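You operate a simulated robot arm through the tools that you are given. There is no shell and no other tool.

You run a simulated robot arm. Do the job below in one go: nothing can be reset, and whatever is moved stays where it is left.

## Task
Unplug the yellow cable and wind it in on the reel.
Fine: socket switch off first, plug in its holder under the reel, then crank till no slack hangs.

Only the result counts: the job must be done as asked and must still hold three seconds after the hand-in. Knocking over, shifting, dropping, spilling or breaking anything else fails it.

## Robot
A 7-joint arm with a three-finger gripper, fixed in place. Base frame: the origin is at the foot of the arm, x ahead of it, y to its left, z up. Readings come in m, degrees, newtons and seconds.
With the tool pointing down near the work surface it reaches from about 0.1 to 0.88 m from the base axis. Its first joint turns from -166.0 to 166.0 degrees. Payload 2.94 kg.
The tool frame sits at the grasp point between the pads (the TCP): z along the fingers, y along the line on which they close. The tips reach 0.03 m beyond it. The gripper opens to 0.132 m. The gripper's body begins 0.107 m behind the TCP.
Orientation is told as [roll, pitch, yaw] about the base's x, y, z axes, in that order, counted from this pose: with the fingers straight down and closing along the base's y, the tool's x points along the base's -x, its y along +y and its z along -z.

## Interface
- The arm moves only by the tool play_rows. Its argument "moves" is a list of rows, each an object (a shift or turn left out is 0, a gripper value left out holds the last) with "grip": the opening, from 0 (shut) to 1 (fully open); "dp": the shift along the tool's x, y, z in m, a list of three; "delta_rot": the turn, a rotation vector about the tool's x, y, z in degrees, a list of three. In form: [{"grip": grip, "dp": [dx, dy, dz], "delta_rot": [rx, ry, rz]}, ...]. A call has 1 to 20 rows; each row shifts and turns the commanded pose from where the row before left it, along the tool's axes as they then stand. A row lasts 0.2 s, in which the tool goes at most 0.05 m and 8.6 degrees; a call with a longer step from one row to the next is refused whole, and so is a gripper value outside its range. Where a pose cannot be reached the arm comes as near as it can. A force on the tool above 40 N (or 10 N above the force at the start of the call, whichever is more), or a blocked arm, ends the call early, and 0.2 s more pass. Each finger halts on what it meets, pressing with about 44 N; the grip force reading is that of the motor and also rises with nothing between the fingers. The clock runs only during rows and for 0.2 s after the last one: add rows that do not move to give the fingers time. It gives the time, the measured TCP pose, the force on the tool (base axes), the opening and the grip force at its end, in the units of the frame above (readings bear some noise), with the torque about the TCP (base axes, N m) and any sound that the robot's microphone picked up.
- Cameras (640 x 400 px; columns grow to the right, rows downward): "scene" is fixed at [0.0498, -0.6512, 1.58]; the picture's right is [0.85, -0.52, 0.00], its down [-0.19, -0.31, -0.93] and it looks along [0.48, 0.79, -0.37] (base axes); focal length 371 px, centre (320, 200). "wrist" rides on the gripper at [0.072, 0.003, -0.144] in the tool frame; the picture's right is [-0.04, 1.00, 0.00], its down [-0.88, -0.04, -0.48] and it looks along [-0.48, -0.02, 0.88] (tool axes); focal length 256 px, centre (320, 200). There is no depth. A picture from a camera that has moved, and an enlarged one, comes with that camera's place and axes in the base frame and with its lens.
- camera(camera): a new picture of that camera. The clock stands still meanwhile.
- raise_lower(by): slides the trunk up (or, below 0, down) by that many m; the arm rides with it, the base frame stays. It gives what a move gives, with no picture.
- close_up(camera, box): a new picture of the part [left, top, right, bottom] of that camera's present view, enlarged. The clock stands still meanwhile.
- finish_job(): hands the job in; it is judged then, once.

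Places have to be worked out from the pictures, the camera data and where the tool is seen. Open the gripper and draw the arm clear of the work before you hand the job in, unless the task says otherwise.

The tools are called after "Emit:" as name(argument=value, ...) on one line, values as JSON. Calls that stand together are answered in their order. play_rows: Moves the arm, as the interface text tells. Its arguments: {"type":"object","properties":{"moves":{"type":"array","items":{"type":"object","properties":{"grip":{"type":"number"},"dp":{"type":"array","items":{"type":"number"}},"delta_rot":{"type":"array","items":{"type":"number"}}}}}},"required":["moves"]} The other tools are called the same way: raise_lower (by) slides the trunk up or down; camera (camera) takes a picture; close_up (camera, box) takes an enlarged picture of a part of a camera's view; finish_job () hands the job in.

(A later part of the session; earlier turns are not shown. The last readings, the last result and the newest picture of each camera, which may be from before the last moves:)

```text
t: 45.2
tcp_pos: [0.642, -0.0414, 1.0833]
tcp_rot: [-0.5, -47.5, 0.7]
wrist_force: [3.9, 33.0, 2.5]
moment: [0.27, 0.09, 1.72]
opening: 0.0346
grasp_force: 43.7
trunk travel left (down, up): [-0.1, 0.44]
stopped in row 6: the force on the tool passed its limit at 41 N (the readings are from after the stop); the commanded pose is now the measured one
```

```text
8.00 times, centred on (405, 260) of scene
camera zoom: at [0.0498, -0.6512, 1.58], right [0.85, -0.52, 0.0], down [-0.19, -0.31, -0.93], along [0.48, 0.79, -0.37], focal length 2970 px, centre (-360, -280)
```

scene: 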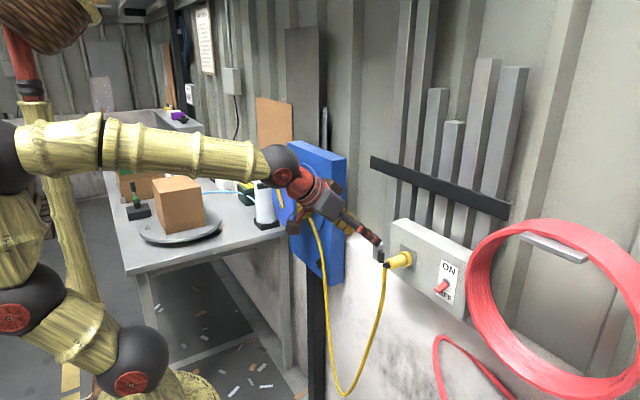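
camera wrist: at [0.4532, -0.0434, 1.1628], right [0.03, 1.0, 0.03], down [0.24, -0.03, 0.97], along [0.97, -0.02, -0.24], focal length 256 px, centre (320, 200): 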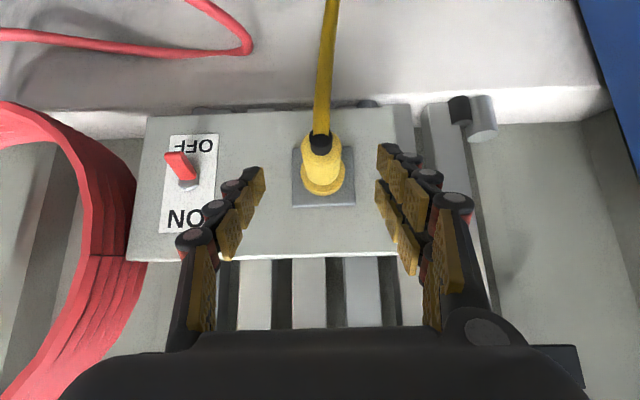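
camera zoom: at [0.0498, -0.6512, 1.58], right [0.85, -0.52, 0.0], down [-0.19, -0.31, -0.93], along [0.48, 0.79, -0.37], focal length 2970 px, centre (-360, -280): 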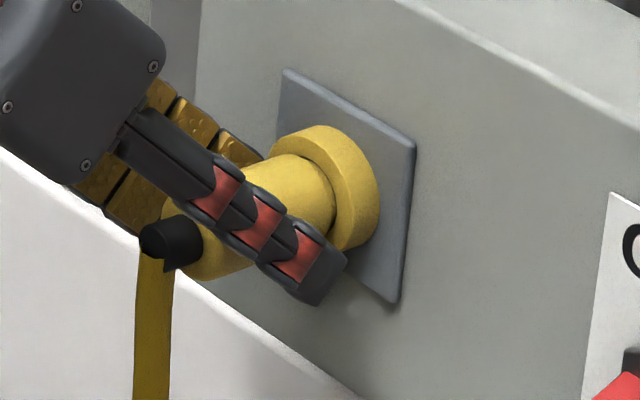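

The left fingertip seems to have caught the flange's front edge, pushing the tool sideways. I open, back off about 8 mm in x, re-centre in y, and check.

Emit:
play_rows(moves=[{"grip": 0.5}, {}, {}, {"dp": [0.0047, -0.0041, -0.0066]}, {}, {}])

Emit:
close_up(camera="wrist", box=[240, 110, 400, 230])

```text
t: 46.6
tcp_pos: [0.6343, -0.0508, 1.0834]
tcp_rot: [-0.4, -47.4, 0.4]
wrist_force: [1.2, -0.4, -0.5]
moment: [0.01, -0.02, 0.0]
opening: 0.0659
grasp_force: 0.0
trunk travel left (down, up): [-0.1, 0.44]
```

```text
3.33 times, centred on (320, 170) of wrist
camera zoom: at [0.4777, -0.0474, 1.128], right [0.03, 1.0, 0.03], down [0.24, -0.03, 0.97], along [0.97, -0.02, -0.25], focal length 853 px, centre (320, 300)
```

zoom: 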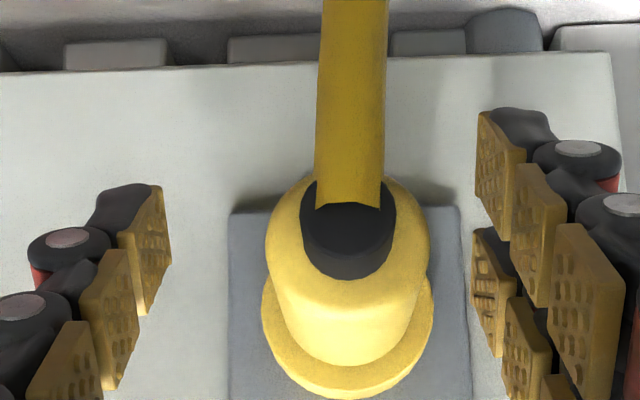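

The arm sprang back to y=-0.051. The image shows the plug 5 mm to the +y side, i.e. at -0.0458. I shift by that amount and close again.

Emit:
play_rows(moves=[{"dp": [0, 0.005, 0]}, {}, {"grip": 0.2}, {}, {}, {}])

Emit:
close_up(camera="wrist", box=[240, 110, 400, 230])

```text
t: 48.0
tcp_pos: [0.6349, -0.0443, 1.0837]
tcp_rot: [-0.5, -47.6, 0.3]
wrist_force: [0.5, 2.6, -0.2]
moment: [0.02, 0.03, 0.4]
opening: 0.0284
grasp_force: 26.5
trunk travel left (down, up): [-0.1, 0.44]
```

```text
3.33 times, centred on (320, 170) of wrist
camera zoom: at [0.4779, -0.042, 1.128], right [0.03, 1.0, 0.03], down [0.24, -0.03, 0.97], along [0.97, -0.02, -0.24], focal length 853 px, centre (320, 300)
```

zoom: 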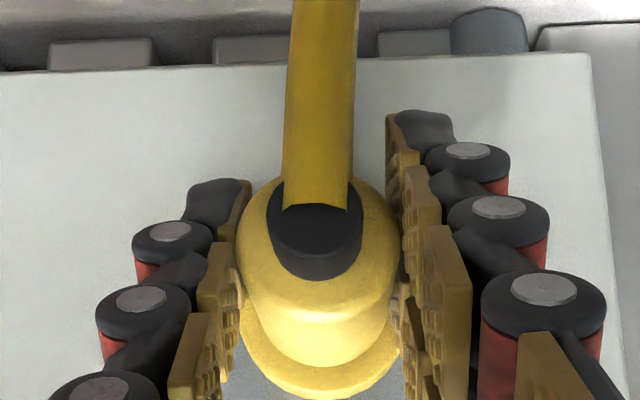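

Both fingers hold the body now (opening 0.0284). I tighten to full grip and pull straight back along -x in small steps.

Emit:
play_rows(moves=[{"grip": 0}, {}, {}, {"dp": [0.0027, 0, -0.00295]}, {"dp": [0.0027, 0, -0.00295]}, {"dp": [0.0027, 0, -0.00295]}, {"dp": [0.0027, 0, -0.00295]}, {"dp": [0.0027, 0, -0.00295]}, {"dp": [0.0027, 0, -0.00295]}, {"dp": [0.0027, 0, -0.00295]}, {"dp": [0.0027, 0, -0.00295]}, {}])

Emit:
camera(camera="wrist")

Emit:
close_up(camera="scene", box=[340, 210, 440, 290])

```text
t: 50.6
tcp_pos: [0.6027, -0.0452, 1.0834]
tcp_rot: [-0.5, -47.4, 0.2]
wrist_force: [0.2, -0.5, 0.5]
moment: [-0.01, 0.0, -0.01]
opening: 0.0283
grasp_force: 43.7
trunk travel left (down, up): [-0.1, 0.44]
```

```text
taken
camera wrist: at [0.446, -0.0424, 1.1277], right [0.03, 1.0, 0.03], down [0.24, -0.03, 0.97], along [0.97, -0.02, -0.24], focal length 256 px, centre (320, 200)
```

wrist: 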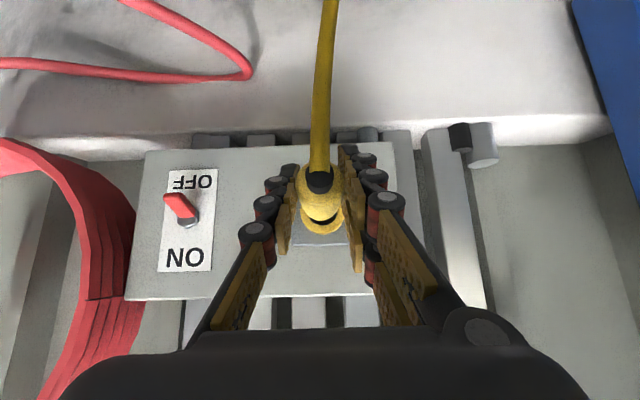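

```text
5.00 times, centred on (390, 250) of scene
camera zoom: at [0.0498, -0.6512, 1.58], right [0.85, -0.52, 0.0], down [-0.19, -0.31, -0.93], along [0.48, 0.79, -0.37], focal length 1856 px, centre (-30, -50)
```

zoom: 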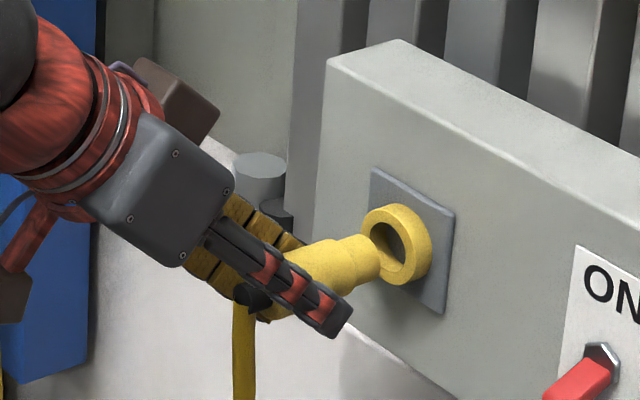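

The plug is sliding out, and the ring belongs to the socket while the plug has a narrower nose. I keep pulling straight back to clear it.

Emit:
play_rows(moves=[{"dp": [0.0054, 0, -0.0059]}, {"dp": [0.0054, 0, -0.0059]}, {"dp": [0.0054, 0, -0.0059]}, {"dp": [0.0054, 0, -0.0059]}, {"dp": [0.0054, 0, -0.0059]}, {"dp": [0.0054, 0, -0.0059]}, {"dp": [0.0054, 0, -0.0059]}, {}])

Emit:
camera(camera="wrist")

Emit:
camera(camera="scene")

Emit:
close_up(camera="scene", box=[320, 210, 440, 306])

```text
t: 52.4
tcp_pos: [0.5458, -0.0448, 1.0843]
tcp_rot: [-0.5, -47.3, 0.4]
wrist_force: [-0.4, 0.9, -0.5]
moment: [-0.01, 0.04, 0.01]
opening: 0.0278
grasp_force: 44.3
trunk travel left (down, up): [-0.1, 0.44]
```

```text
taken
camera wrist: at [0.3897, -0.0423, 1.1285], right [0.03, 1.0, 0.03], down [0.24, -0.03, 0.97], along [0.97, -0.02, -0.24], focal length 256 px, centre (320, 200)
```

wrist: 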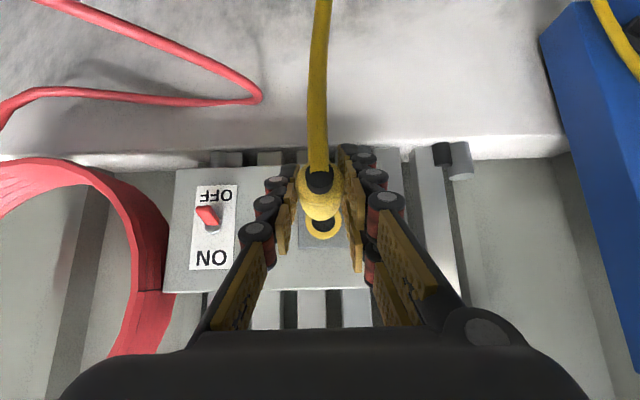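

```text
taken
```

scene: 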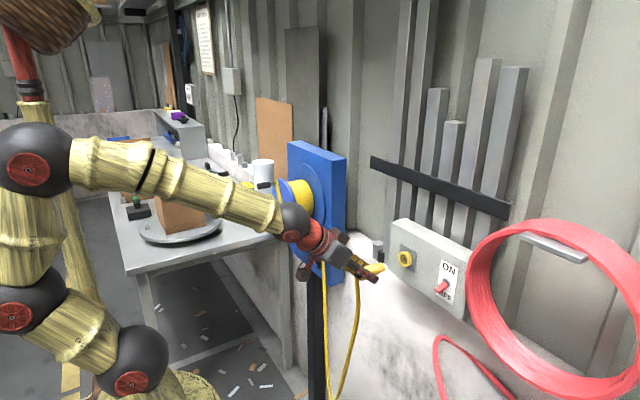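

```text
4.17 times, centred on (380, 258) of scene
camera zoom: at [0.0498, -0.6512, 1.58], right [0.85, -0.52, 0.0], down [-0.19, -0.31, -0.93], along [0.48, 0.79, -0.37], focal length 1547 px, centre (70, -42)
```

zoom: 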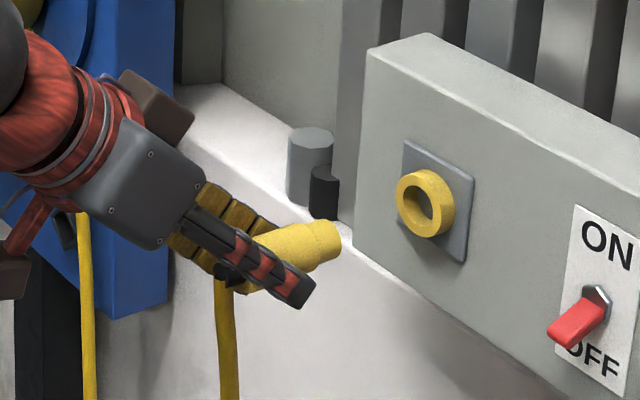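

The plug is free and still aligned with x. I carry it slowly left and down to about (0.53, 0.25, 0.90), short of the board, to look at the holder again.

Emit:
play_rows(moves=[{"dp": [0.0091, 0.018, 0.0056]}, {"dp": [0.0091, 0.018, 0.0056]}, {"dp": [0.0091, 0.018, 0.0056]}, {"dp": [0.0091, 0.018, 0.0056]}, {"dp": [0.0091, 0.018, 0.0056]}, {"dp": [0.0091, 0.018, 0.0056]}, {"dp": [0.0091, 0.018, 0.0056]}, {"dp": [0.0091, 0.018, 0.0056]}, {"dp": [0.0092, 0.0188, 0.0085]}, {"dp": [0.0092, 0.0188, 0.0085]}, {"dp": [0.0092, 0.0188, 0.0085]}, {"dp": [0.0092, 0.0188, 0.0085]}, {"dp": [0.0092, 0.0188, 0.0085]}, {"dp": [0.0092, 0.0188, 0.0085]}, {"dp": [0.0092, 0.0188, 0.0085]}, {"dp": [0.0092, 0.0188, 0.0085]}, {}])

Emit:
camera(camera="wrist")

Emit:
camera(camera="scene")

```text
t: 56.0
tcp_pos: [0.53, 0.2479, 0.8976]
tcp_rot: [-0.5, -47.4, 0.4]
wrist_force: [0.3, 0.6, 0.5]
moment: [0.0, -0.01, -0.02]
opening: 0.028
grasp_force: 44.2
trunk travel left (down, up): [-0.1, 0.44]
```

```text
taken
camera wrist: at [0.3739, 0.2511, 0.9422], right [0.03, 1.0, 0.03], down [0.24, -0.03, 0.97], along [0.97, -0.02, -0.24], focal length 256 px, centre (320, 200)
```

wrist: 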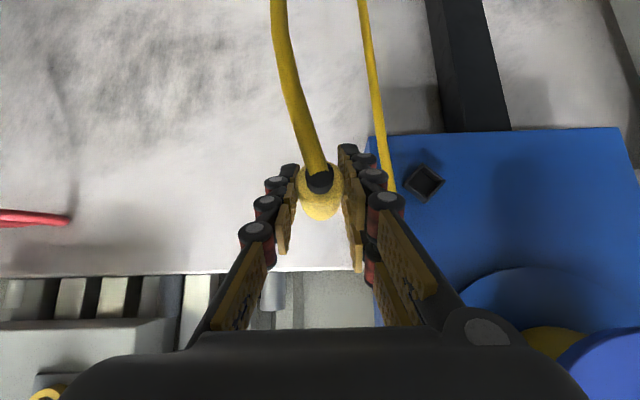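

```text
taken
```

scene: 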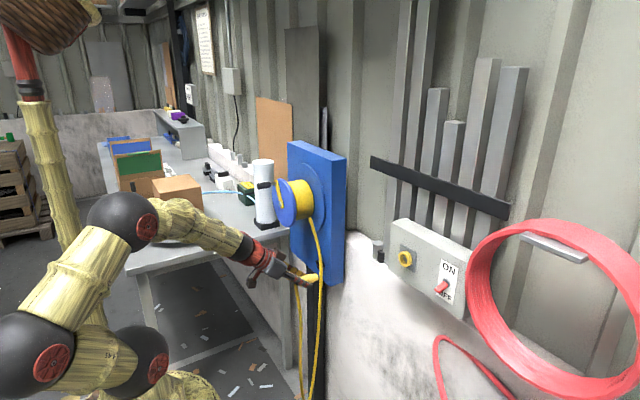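

The holder is visible just left of the cable strand. I enlarge it to fix its position, size and orientation.

Emit:
close_up(camera="wrist", box=[370, 140, 470, 220])

Emit:
close_up(camera="scene", box=[280, 230, 350, 290])

Emit:
close_up(camera="wrist", box=[260, 130, 400, 235])

```text
5.00 times, centred on (420, 180) of wrist
camera zoom: at [0.3739, 0.2511, 0.9422], right [0.03, 1.0, 0.03], down [0.24, -0.03, 0.97], along [0.97, -0.02, -0.24], focal length 1280 px, centre (-180, 300)
```

zoom: 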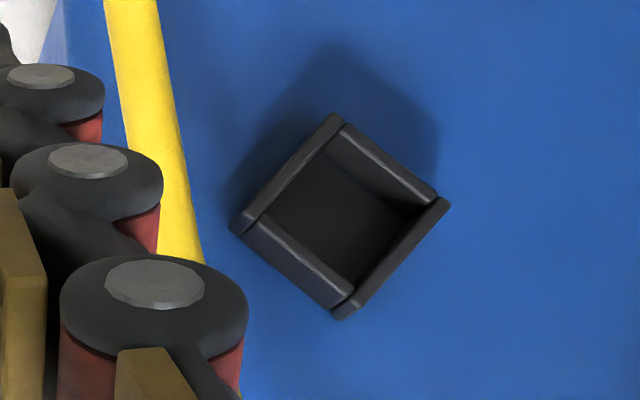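

```text
6.67 times, centred on (315, 260) of scene
camera zoom: at [0.0498, -0.6512, 1.58], right [0.85, -0.52, 0.0], down [-0.19, -0.31, -0.93], along [0.48, 0.79, -0.37], focal length 2475 px, centre (353, -200)
```

zoom: 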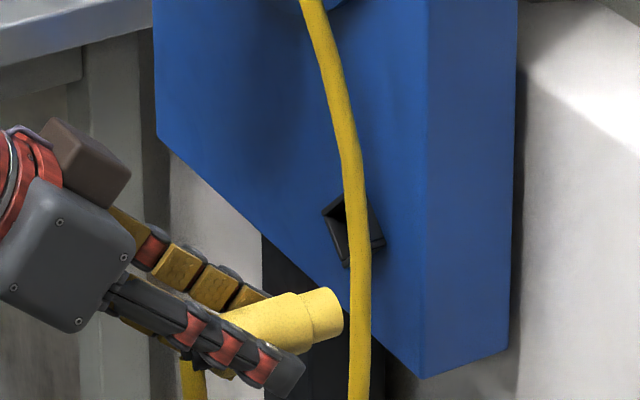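

```text
3.81 times, centred on (330, 182) of wrist
camera zoom: at [0.3739, 0.2511, 0.9422], right [0.03, 1.0, 0.03], down [0.24, -0.03, 0.97], along [0.97, -0.02, -0.24], focal length 975 px, centre (282, 267)
```

zoom: 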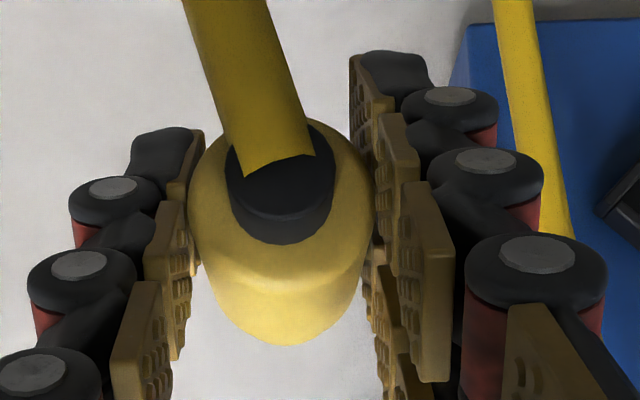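

The holder is a square tube turned about 40° on the board, with an outer side of about 30 mm and an inner one of about 25 mm. I zoom further on the plug nose to compare the sizes.

Emit:
close_up(camera="scene", box=[296, 256, 328, 276])

Emit:
close_up(camera="scene", box=[305, 245, 337, 265])

```text
16.00 times, centred on (312, 266) of scene
camera zoom: at [0.0498, -0.6512, 1.58], right [0.85, -0.52, 0.0], down [-0.19, -0.31, -0.93], along [0.48, 0.79, -0.37], focal length 5940 px, centre (448, -856)
```

zoom: 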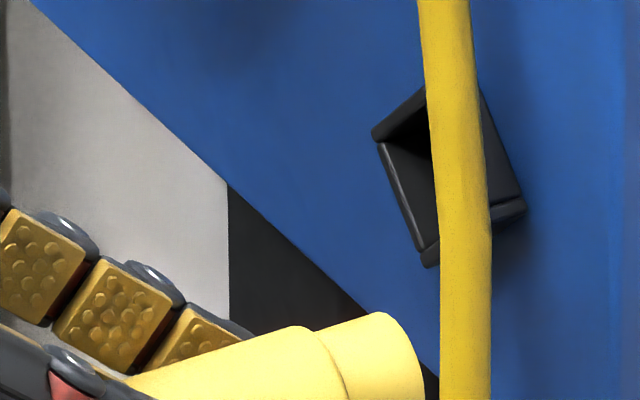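

```text
16.00 times, centred on (321, 255) of scene
camera zoom: at [0.0498, -0.6512, 1.58], right [0.85, -0.52, 0.0], down [-0.19, -0.31, -0.93], along [0.48, 0.79, -0.37], focal length 5940 px, centre (304, -680)
```

zoom: 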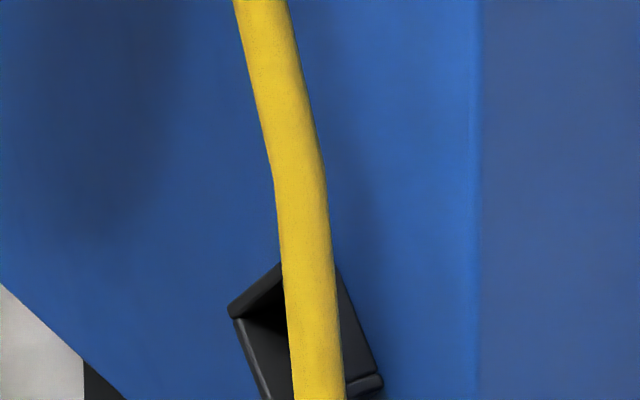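

I zoom on the plug tip itself, to measure its nose diameter and length against the body.

Emit:
close_up(camera="scene", box=[292, 264, 332, 289])

Emit:
close_up(camera="wrist", box=[300, 170, 350, 230])

```text
16.00 times, centred on (312, 276) of scene
camera zoom: at [0.0498, -0.6512, 1.58], right [0.85, -0.52, 0.0], down [-0.19, -0.31, -0.93], along [0.48, 0.79, -0.37], focal length 5940 px, centre (448, -1024)
```

zoom: 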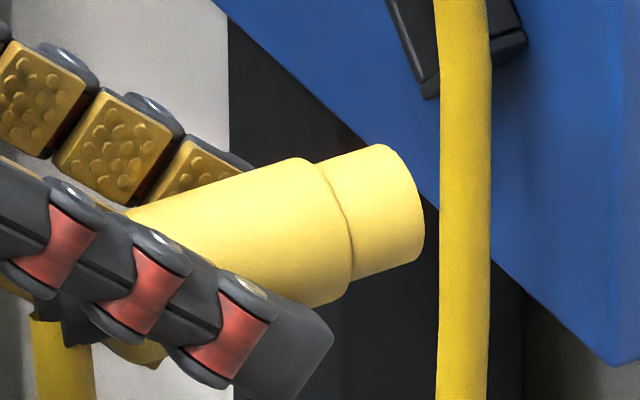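

```text
6.67 times, centred on (325, 200) of wrist
camera zoom: at [0.3739, 0.2511, 0.9422], right [0.03, 1.0, 0.03], down [0.24, -0.03, 0.97], along [0.97, -0.02, -0.24], focal length 1707 px, centre (287, 200)
```

zoom: 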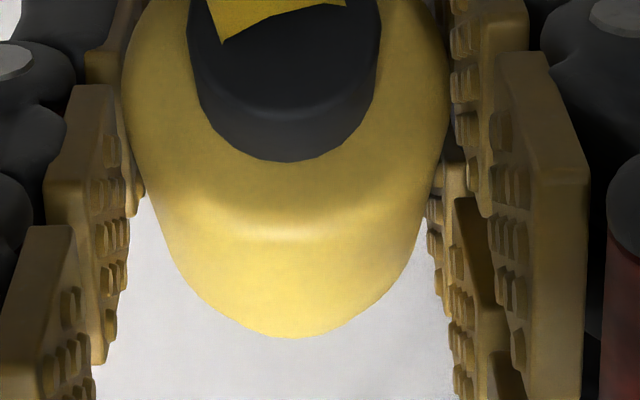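

The nose is about 23 mm in diameter and 17 mm long, so it should fit the roughly 26 mm cup at about (0.667, 0.370, 0.852). I move in front of the holder at a safe standoff and see where the drum strand hangs.

Emit:
play_rows(moves=[{"dp": [0.004, 0.0175, 0.0037]}, {"dp": [0.004, 0.0175, 0.0037]}, {"dp": [0.004, 0.0175, 0.0037]}, {"dp": [0.004, 0.0175, 0.0037]}, {"dp": [0.004, 0.0175, 0.0037]}, {"dp": [0.004, 0.0175, 0.0037]}, {"dp": [0.004, 0.0175, 0.0037]}, {}, {}])

Emit:
camera(camera="wrist")

Emit:
close_up(camera="wrist", box=[260, 140, 400, 250])

Emit:
close_up(camera="scene", box=[240, 180, 360, 300])

```text
t: 58.0
tcp_pos: [0.5291, 0.3717, 0.8576]
tcp_rot: [-0.5, -47.3, 0.4]
wrist_force: [0.8, -0.3, 0.7]
moment: [0.0, 0.04, 0.01]
opening: 0.0278
grasp_force: 44.5
trunk travel left (down, up): [-0.1, 0.44]
```

```text
taken
camera wrist: at [0.3741, 0.3736, 0.9028], right [0.03, 1.0, 0.03], down [0.24, -0.03, 0.97], along [0.97, -0.02, -0.24], focal length 256 px, centre (320, 200)
```

wrist: 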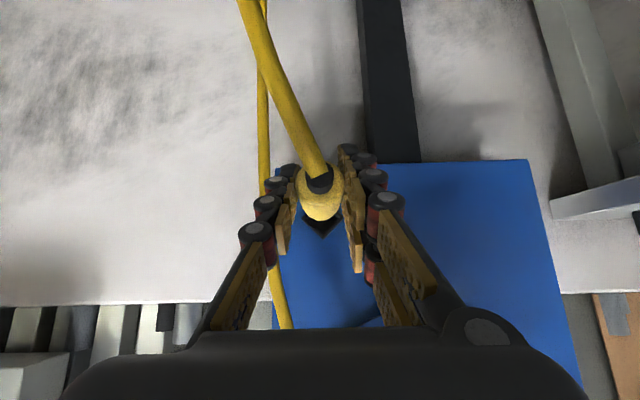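

```text
3.64 times, centred on (330, 195) of wrist
camera zoom: at [0.3741, 0.3736, 0.9028], right [0.03, 1.0, 0.03], down [0.24, -0.03, 0.97], along [0.97, -0.02, -0.24], focal length 931 px, centre (284, 218)
```

zoom: 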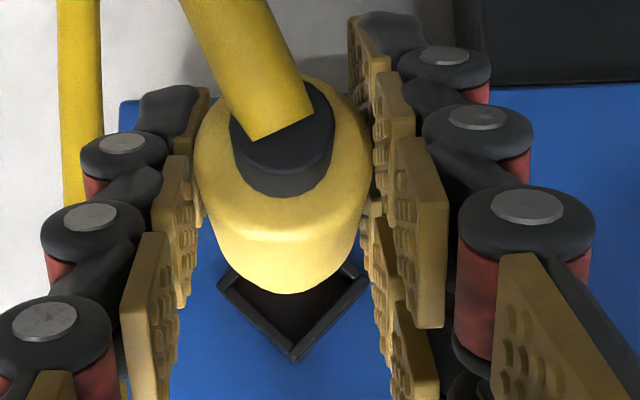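

```text
3.33 times, centred on (300, 240) of scene
camera zoom: at [0.0498, -0.6512, 1.58], right [0.85, -0.52, 0.0], down [-0.19, -0.31, -0.93], along [0.48, 0.79, -0.37], focal length 1238 px, centre (387, 67)
```

zoom: 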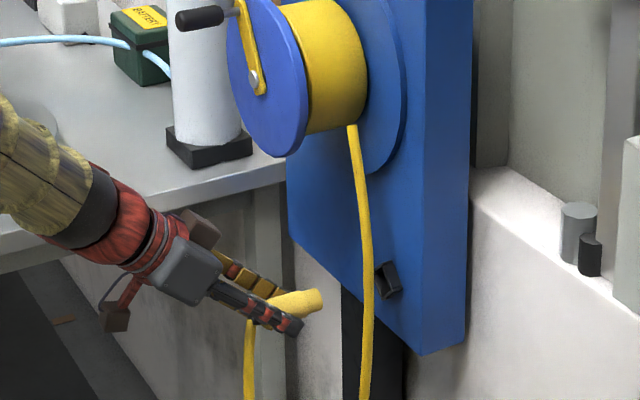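

The strand now hangs clear on the right of the holder, and the plug already lines up sideways. I take high-zoom views to check the alignment in height.

Emit:
close_up(camera="scene", box=[290, 255, 330, 280])

Emit:
close_up(camera="wrist", box=[290, 180, 354, 244])

```text
16.00 times, centred on (310, 268) of scene
camera zoom: at [0.0498, -0.6512, 1.58], right [0.85, -0.52, 0.0], down [-0.19, -0.31, -0.93], along [0.48, 0.79, -0.37], focal length 5940 px, centre (480, -880)
```

zoom: 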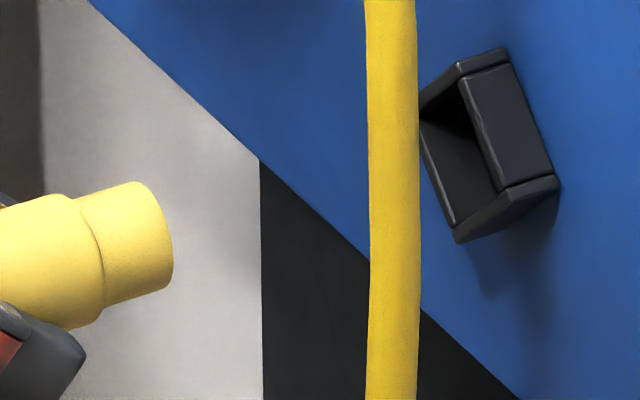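

```text
6.25 times, centred on (322, 212) of wrist
camera zoom: at [0.3741, 0.3736, 0.9028], right [0.03, 1.0, 0.03], down [0.24, -0.03, 0.97], along [0.97, -0.02, -0.24], focal length 1600 px, centre (308, 125)
```

zoom: 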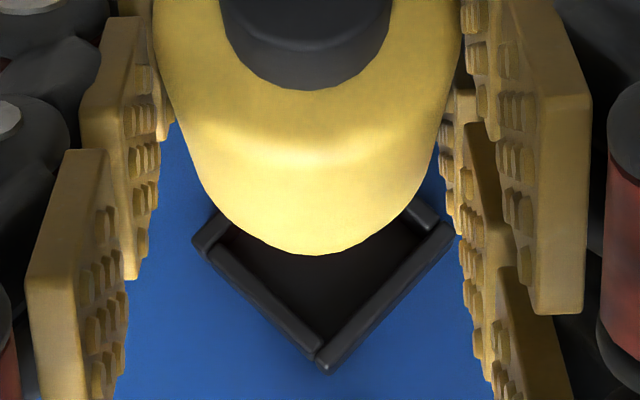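

Both cameras agree: the plug axis must come down about 5 mm and go about 1 mm to +y. I correct that while advancing about 6 cm, stopping just short of the cup rim.

Emit:
play_rows(moves=[{"dp": [-0.0067, 0.0002, 0.00857]}, {"dp": [-0.0067, 0.0002, 0.00857]}, {"dp": [-0.0067, 0.0002, 0.00857]}, {"dp": [-0.0067, 0.0001, 0.00857]}, {"dp": [-0.0067, 0.0001, 0.00857]}, {"dp": [-0.0067, 0, 0.00857]}, {}, {}])

Emit:
close_up(camera="scene", box=[290, 255, 330, 280])

Emit:
close_up(camera="wrist", box=[290, 180, 354, 244])

```text
t: 59.8
tcp_pos: [0.5948, 0.3721, 0.8526]
tcp_rot: [-0.6, -47.4, 0.4]
wrist_force: [0.3, 1.1, 0.3]
moment: [0.01, 0.04, 0.02]
opening: 0.0279
grasp_force: 44.4
trunk travel left (down, up): [-0.1, 0.44]
```

```text
16.00 times, centred on (310, 268) of scene
camera zoom: at [0.0498, -0.6512, 1.58], right [0.85, -0.52, 0.0], down [-0.19, -0.31, -0.93], along [0.48, 0.79, -0.37], focal length 5940 px, centre (480, -880)
```

zoom: 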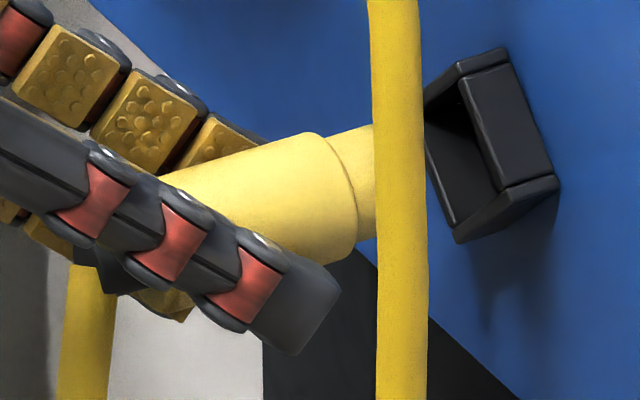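

```text
6.25 times, centred on (322, 212) of wrist
camera zoom: at [0.4393, 0.3743, 0.8976], right [0.03, 1.0, 0.03], down [0.24, -0.03, 0.97], along [0.97, -0.02, -0.24], focal length 1600 px, centre (308, 125)
```

zoom: 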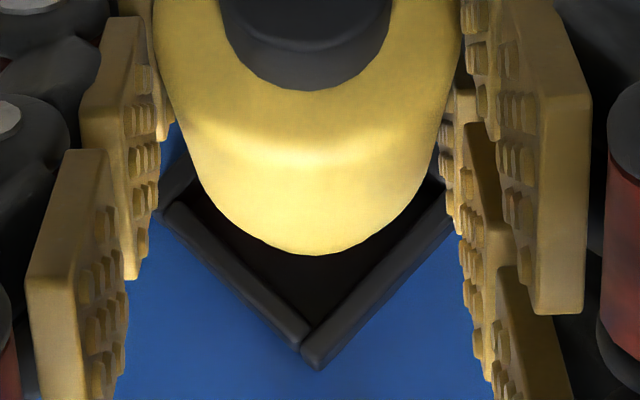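

Both views now show the plug axis on the cup centre within about a millimetre. I push forward in 4 mm steps and watch the force.

Emit:
play_rows(moves=[{"dp": [-0.0027, 0, 0.00294]}, {"dp": [-0.0027, 0, 0.00294]}, {"dp": [-0.0027, 0, 0.00294]}, {"dp": [-0.0027, 0, 0.00294]}, {}])

Emit:
close_up(camera="scene", box=[290, 255, 330, 280])

Emit:
close_up(camera="wrist", box=[290, 180, 354, 244])

```text
t: 61.0
tcp_pos: [0.6117, 0.3706, 0.8537]
tcp_rot: [-0.5, -47.4, 0.3]
wrist_force: [0.4, -0.6, 1.4]
moment: [0.02, 0.0, 0.01]
opening: 0.0279
grasp_force: 43.8
trunk travel left (down, up): [-0.1, 0.44]
```

```text
16.00 times, centred on (310, 268) of scene
camera zoom: at [0.0498, -0.6512, 1.58], right [0.85, -0.52, 0.0], down [-0.19, -0.31, -0.93], along [0.48, 0.79, -0.37], focal length 5940 px, centre (480, -880)
```

zoom: 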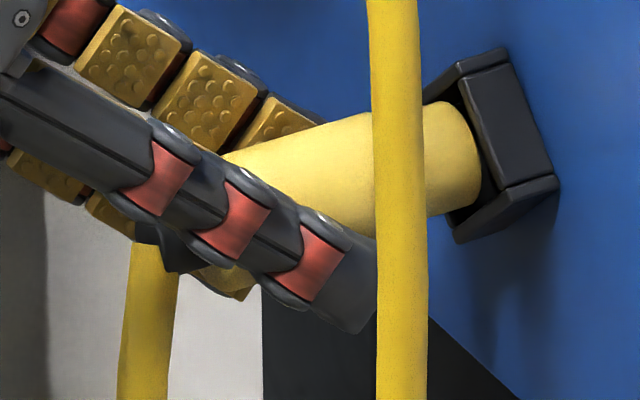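

```text
6.25 times, centred on (322, 212) of wrist
camera zoom: at [0.4552, 0.3745, 0.8979], right [0.03, 1.0, 0.03], down [0.24, -0.03, 0.97], along [0.97, -0.02, -0.25], focal length 1600 px, centre (308, 125)
```

zoom: 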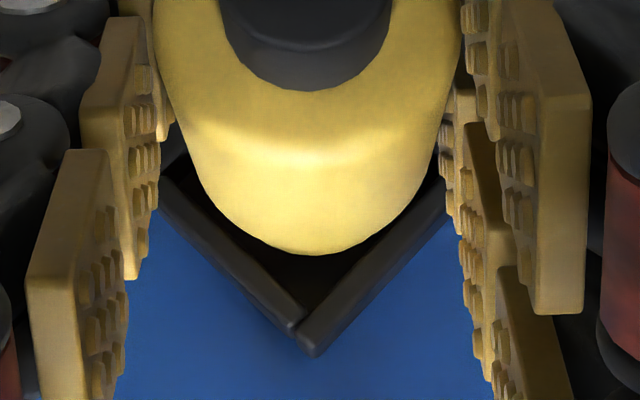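

The nose is right at the rim with no contact force yet. I take tighter zooms to check the remaining clearance to the cup walls before pushing in.

Emit:
close_up(camera="scene", box=[311, 256, 327, 266])

Emit:
close_up(camera="wrist", box=[302, 206, 338, 238])

```text
16.00 times, centred on (319, 261) of scene
camera zoom: at [0.0498, -0.6512, 1.58], right [0.85, -0.52, 0.0], down [-0.19, -0.31, -0.93], along [0.48, 0.79, -0.37], focal length 5940 px, centre (336, -776)
```

zoom: 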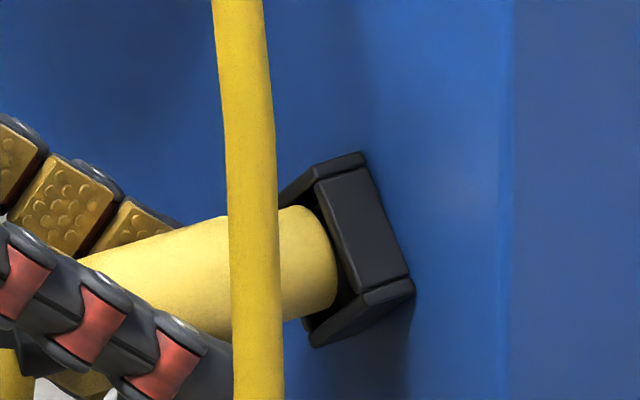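

```text
12.50 times, centred on (320, 222) of wrist
camera zoom: at [0.4552, 0.3745, 0.8979], right [0.03, 1.0, 0.03], down [0.24, -0.03, 0.97], along [0.97, -0.02, -0.25], focal length 3200 px, centre (320, -75)
```

zoom: 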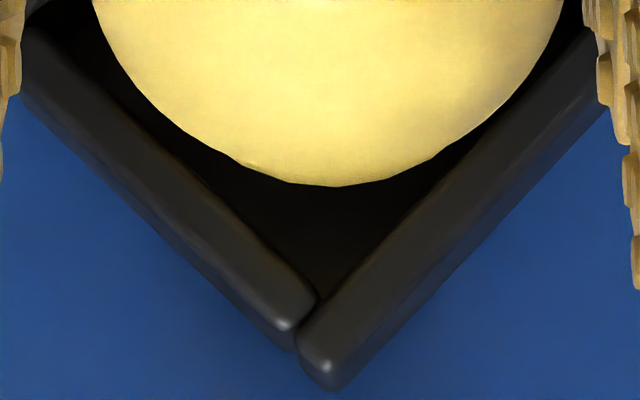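

Corrected for perspective, the plug axis sits about 1.4 mm too far in +y and about 0.5 mm high relative to the cup centre. I apply that correction and push in.

Emit:
play_rows(moves=[{"dp": [0.0004, -0.0014, 0.0003]}, {}, {"dp": [-0.0027, 0, 0.00294]}, {"dp": [-0.0027, 0, 0.00294]}, {}])

Emit:
close_up(camera="scene", box=[311, 256, 327, 266])

Emit:
close_up(camera="wrist", box=[302, 206, 338, 238])

```text
t: 62.2
tcp_pos: [0.6176, 0.3703, 0.8523]
tcp_rot: [-0.5, -47.4, 0.3]
wrist_force: [0.5, 0.2, 0.1]
moment: [-0.02, -0.01, 0.0]
opening: 0.0282
grasp_force: 44.1
trunk travel left (down, up): [-0.1, 0.44]
```

```text
16.00 times, centred on (319, 261) of scene
camera zoom: at [0.0498, -0.6512, 1.58], right [0.85, -0.52, 0.0], down [-0.19, -0.31, -0.93], along [0.48, 0.79, -0.37], focal length 5940 px, centre (336, -776)
```

zoom: 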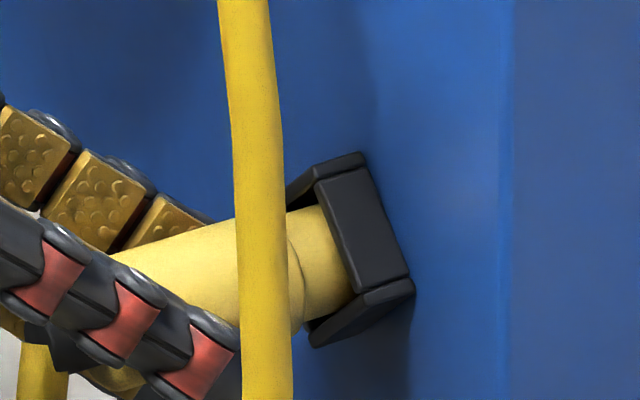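

```text
12.50 times, centred on (320, 222) of wrist
camera zoom: at [0.4628, 0.3727, 0.8974], right [0.03, 1.0, 0.03], down [0.24, -0.03, 0.97], along [0.97, -0.02, -0.24], focal length 3200 px, centre (320, -75)
```

zoom: 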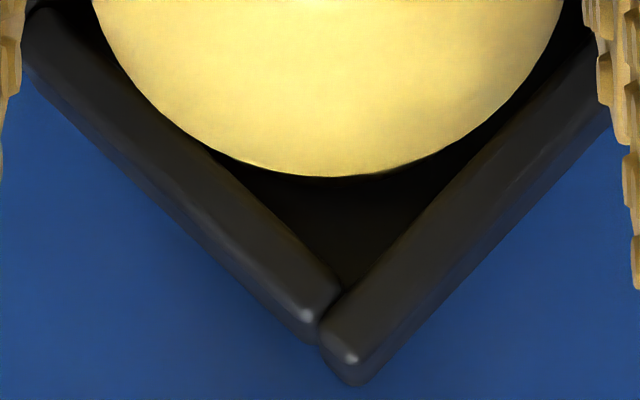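

The nose has entered the cup without any contact force. I keep pushing until it bottoms or the force rises.

Emit:
play_rows(moves=[{"dp": [-0.00203, 0, 0.00221]}, {"dp": [-0.00203, 0, 0.00221]}, {"dp": [-0.00203, 0, 0.00221]}, {"dp": [-0.00203, 0, 0.00221]}, {}])

Emit:
close_up(camera="scene", box=[311, 256, 327, 266])

Emit:
close_up(camera="wrist", box=[302, 206, 338, 238])

```text
t: 63.1
tcp_pos: [0.6247, 0.3716, 0.8519]
tcp_rot: [-0.4, -47.5, 0.5]
wrist_force: [-32.8, 0.4, 13.2]
moment: [0.02, -0.56, 0.65]
opening: 0.028
grasp_force: 44.2
trunk travel left (down, up): [-0.1, 0.44]
stopped in row 4: the force on the tool passed its limit at 41 N (the readings are from after the stop); the commanded pose is now the measured one
```

```text
16.00 times, centred on (319, 261) of scene
camera zoom: at [0.0498, -0.6512, 1.58], right [0.85, -0.52, 0.0], down [-0.19, -0.31, -0.93], along [0.48, 0.79, -0.37], focal length 5940 px, centre (336, -776)
```

zoom: 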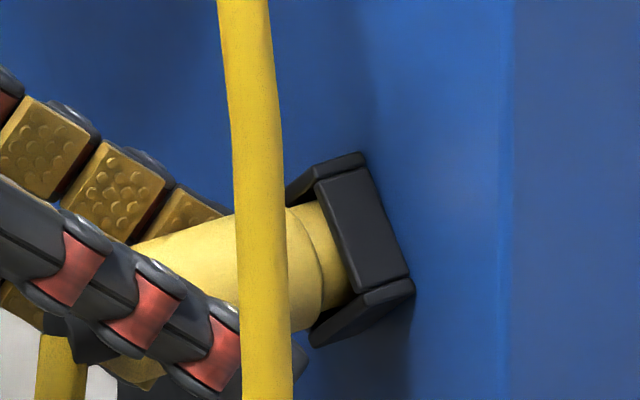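

```text
12.50 times, centred on (320, 222) of wrist
camera zoom: at [0.4682, 0.3731, 0.8979], right [0.03, 1.0, 0.03], down [0.25, -0.03, 0.97], along [0.97, -0.02, -0.25], focal length 3200 px, centre (320, -75)
```

zoom: 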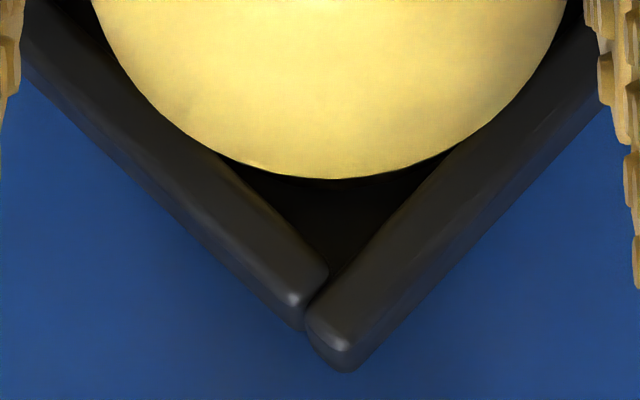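

The force rose to about 33 N with the nose roughly 12 mm deep, so it has bottomed against the board. I ease the load off by about 3 mm of command and check that the plug stays seated.

Emit:
play_rows(moves=[{"dp": [0.0014, 0, -0.0015]}, {"dp": [0.0007, 0, -0.0007]}, {}])

Emit:
camera(camera="wrist")

Emit:
close_up(camera="scene", box=[240, 180, 360, 300])

```text
t: 63.9
tcp_pos: [0.6227, 0.3705, 0.8539]
tcp_rot: [-0.4, -47.4, 0.4]
wrist_force: [-6.1, 5.0, 10.4]
moment: [0.04, -0.4, 0.89]
opening: 0.028
grasp_force: 44.8
trunk travel left (down, up): [-0.1, 0.44]
```

```text
taken
camera wrist: at [0.4683, 0.3732, 0.8977], right [0.03, 1.0, 0.03], down [0.24, -0.03, 0.97], along [0.97, -0.02, -0.25], focal length 256 px, centre (320, 200)
```

wrist: 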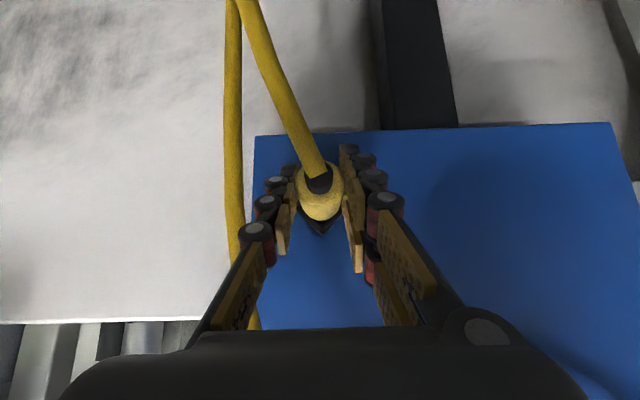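

```text
3.33 times, centred on (300, 240) of scene
camera zoom: at [0.0498, -0.6512, 1.58], right [0.85, -0.52, 0.0], down [-0.19, -0.31, -0.93], along [0.48, 0.79, -0.37], focal length 1238 px, centre (387, 67)
```

zoom: 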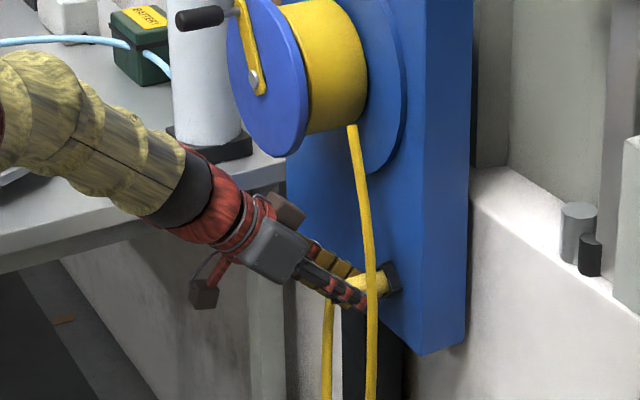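

The load is light now. I open the fingers just a little, to 33 mm, and see whether the plug holds by itself.

Emit:
play_rows(moves=[{"grip": 0.25}, {}, {}])

Emit:
close_up(camera="wrist", box=[260, 140, 380, 240])

Emit:
close_up(camera="scene", box=[296, 252, 328, 272])

```text
t: 64.7
tcp_pos: [0.624, 0.3706, 0.8492]
tcp_rot: [-0.5, -47.2, 0.4]
wrist_force: [-0.6, 0.6, 0.0]
moment: [-0.01, 0.0, 0.0]
opening: 0.033
grasp_force: 0.0
trunk travel left (down, up): [-0.1, 0.44]
```

```text
4.00 times, centred on (320, 190) of wrist
camera zoom: at [0.4681, 0.3725, 0.8959], right [0.03, 1.0, 0.03], down [0.25, -0.03, 0.97], along [0.97, -0.02, -0.25], focal length 1024 px, centre (320, 240)
```

zoom: 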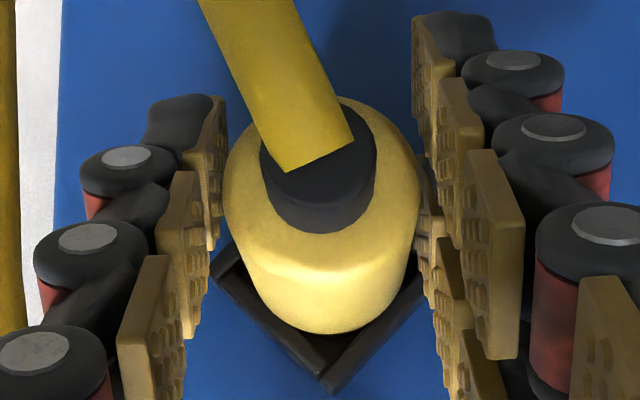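

```text
16.00 times, centred on (312, 262) of scene
camera zoom: at [0.0498, -0.6512, 1.58], right [0.85, -0.52, 0.0], down [-0.19, -0.31, -0.93], along [0.48, 0.79, -0.37], focal length 5940 px, centre (448, -792)
```

zoom: 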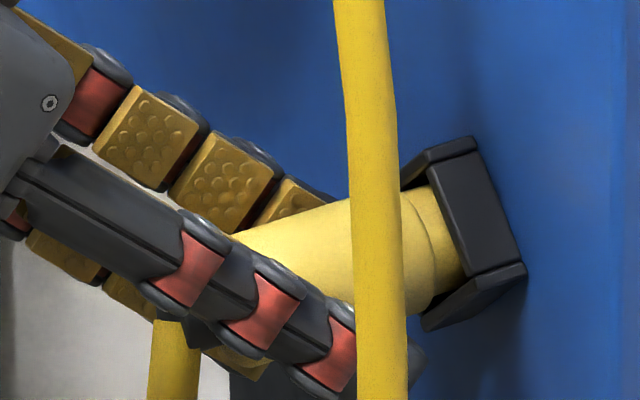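

The plug holds in the cup on its own. I open the fingers further, wait, and check it again before leaving.

Emit:
play_rows(moves=[{"grip": 0.42}, {}, {}, {}])

Emit:
close_up(camera="wrist", box=[260, 140, 380, 240])

Emit:
close_up(camera="scene", box=[296, 252, 328, 272])

```text
t: 65.7
tcp_pos: [0.6242, 0.3705, 0.8502]
tcp_rot: [-0.5, -47.1, 0.3]
wrist_force: [-0.1, 0.2, 0.5]
moment: [-0.01, 0.0, 0.01]
opening: 0.0557
grasp_force: 0.0
trunk travel left (down, up): [-0.1, 0.44]
```

```text
4.00 times, centred on (320, 190) of wrist
camera zoom: at [0.4681, 0.3728, 0.8961], right [0.03, 1.0, 0.03], down [0.25, -0.03, 0.97], along [0.97, -0.02, -0.25], focal length 1024 px, centre (320, 240)
```

zoom: 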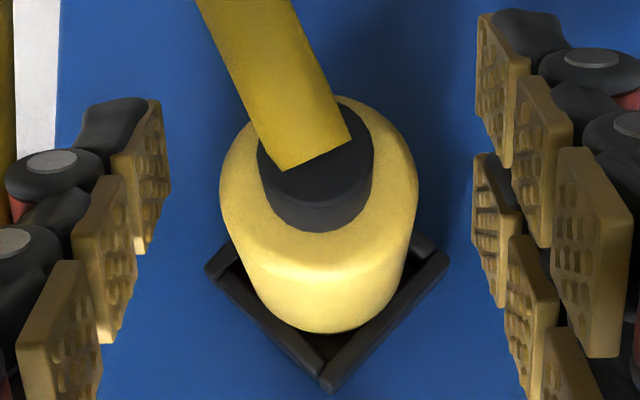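

```text
16.00 times, centred on (312, 262) of scene
camera zoom: at [0.0498, -0.6512, 1.58], right [0.85, -0.52, 0.0], down [-0.19, -0.31, -0.93], along [0.48, 0.79, -0.37], focal length 5940 px, centre (448, -792)
```

zoom: 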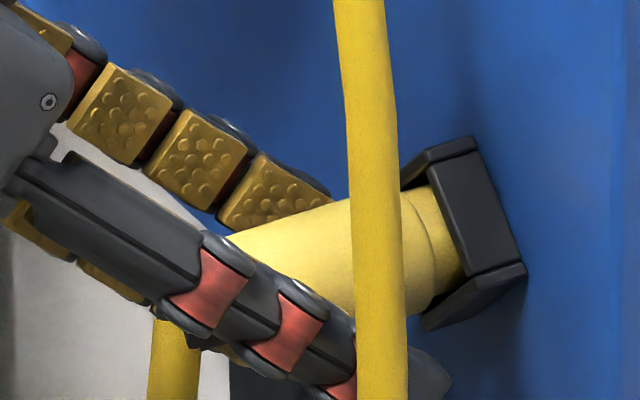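

The plug stays put with the fingers fully off it. I retreat straight back along the finger direction.

Emit:
play_rows(moves=[{"dp": [0, 0, -0.02]}, {"dp": [0, 0, -0.03]}, {"dp": [0, 0, -0.03]}, {"dp": [0, 0, -0.03]}, {"dp": [0, 0, -0.03]}, {}])

Emit:
camera(camera="wrist")

Emit:
close_up(camera="scene", box=[220, 150, 380, 330])

```text
t: 67.1
tcp_pos: [0.5205, 0.3698, 0.9466]
tcp_rot: [-0.4, -47.3, 0.4]
wrist_force: [-0.4, -0.9, -0.1]
moment: [-0.01, -0.01, 0.04]
opening: 0.0555
grasp_force: 0.2
trunk travel left (down, up): [-0.1, 0.44]
```

```text
taken
camera wrist: at [0.3653, 0.3731, 0.9914], right [0.03, 1.0, 0.03], down [0.25, -0.03, 0.97], along [0.97, -0.02, -0.25], focal length 256 px, centre (320, 200)
```

wrist: 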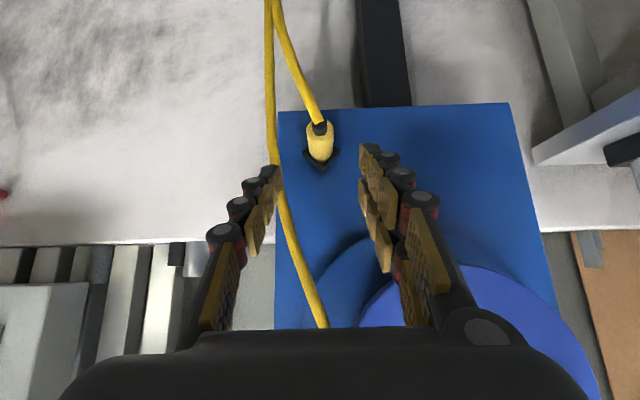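

```text
2.22 times, centred on (300, 240) of scene
camera zoom: at [0.0498, -0.6512, 1.58], right [0.85, -0.52, 0.0], down [-0.19, -0.31, -0.93], along [0.48, 0.79, -0.37], focal length 825 px, centre (364, 111)
```

zoom: 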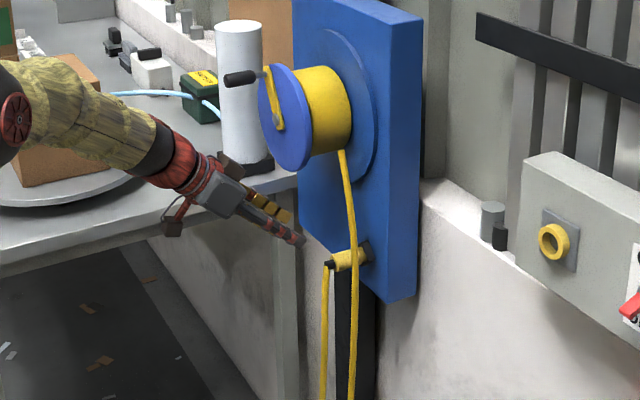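

The plug sits in the holder by itself. Next I move back and up for a good view of the crank handle.

Emit:
play_rows(moves=[{"dp": [-0.0085, 0, -0.0282]}, {"dp": [-0.0085, 0, -0.0282]}, {"dp": [-0.0085, 0.01, -0.0282]}, {"dp": [-0.0085, 0.012, -0.0282]}, {"dp": [-0.0085, 0.012, -0.0282]}, {"dp": [-0.0085, 0.012, -0.0282]}, {"dp": [-0.0085, 0.012, -0.0282]}, {"dp": [-0.0085, 0.012, -0.0282]}, {}])

Emit:
camera(camera="wrist")

Emit:
camera(camera="scene")

```text
t: 69.1
tcp_pos: [0.4006, 0.4413, 1.1486]
tcp_rot: [-0.5, -47.2, 0.4]
wrist_force: [-0.7, -0.8, 0.0]
moment: [0.01, -0.02, 0.01]
opening: 0.0557
grasp_force: 0.1
trunk travel left (down, up): [-0.1, 0.44]
```

```text
taken
camera wrist: at [0.2451, 0.4441, 1.1941], right [0.03, 1.0, 0.03], down [0.25, -0.03, 0.97], along [0.97, -0.02, -0.25], focal length 256 px, centre (320, 200)
```

wrist: 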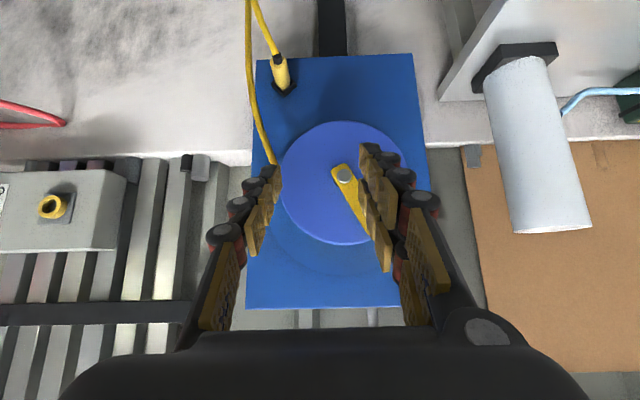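

```text
taken
```

scene: 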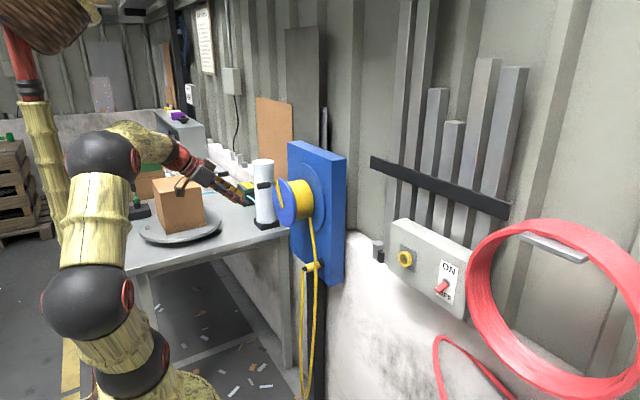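

The handle is hidden behind the right finger. I shift 6 cm to the left so the handle lies between the fingers in view.

Emit:
play_rows(moves=[{"dp": [0, 0.02, 0], "grip": 0.6}, {"dp": [0, 0.02, 0]}, {"dp": [0, 0.02, 0]}, {}])

Emit:
camera(camera="wrist")

Emit:
close_up(camera="wrist", box=[220, 100, 400, 260])

Emit:
close_up(camera="scene", box=[250, 160, 330, 230])

```text
t: 70.1
tcp_pos: [0.4012, 0.5013, 1.1489]
tcp_rot: [-0.5, -47.2, 0.4]
wrist_force: [0.5, 1.0, 0.1]
moment: [0.03, -0.01, -0.02]
opening: 0.0794
grasp_force: 0.0
trunk travel left (down, up): [-0.1, 0.44]
```

```text
taken
camera wrist: at [0.2454, 0.5047, 1.1937], right [0.03, 1.0, 0.03], down [0.25, -0.03, 0.97], along [0.97, -0.02, -0.25], focal length 256 px, centre (320, 200)
```

wrist: 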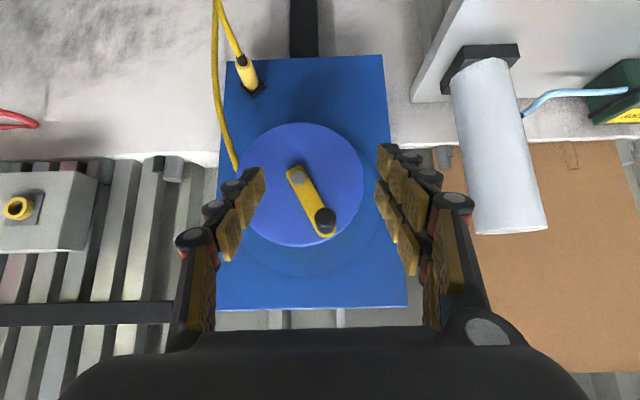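

```text
2.50 times, centred on (310, 180) of wrist
camera zoom: at [0.2454, 0.5047, 1.1937], right [0.03, 1.0, 0.03], down [0.25, -0.03, 0.97], along [0.97, -0.02, -0.25], focal length 640 px, centre (345, 250)
```

zoom: 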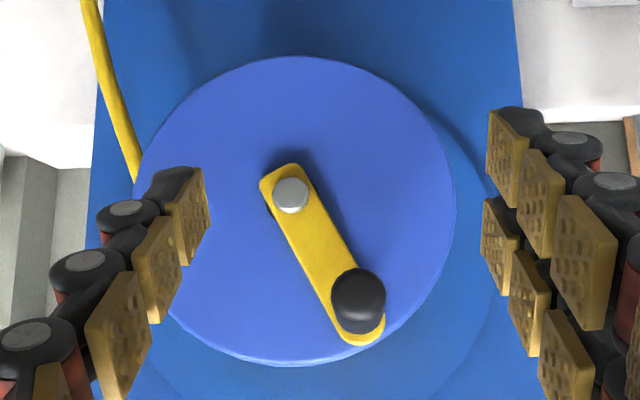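

```text
5.71 times, centred on (290, 195) of scene
camera zoom: at [0.0498, -0.6512, 1.58], right [0.85, -0.52, 0.0], down [-0.19, -0.31, -0.93], along [0.48, 0.79, -0.37], focal length 2122 px, centre (491, 229)
```

zoom: 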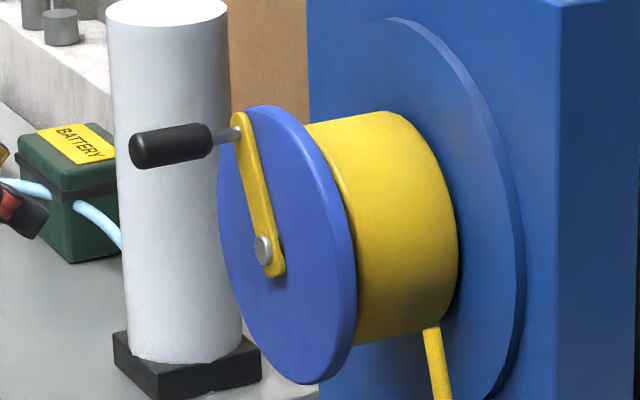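

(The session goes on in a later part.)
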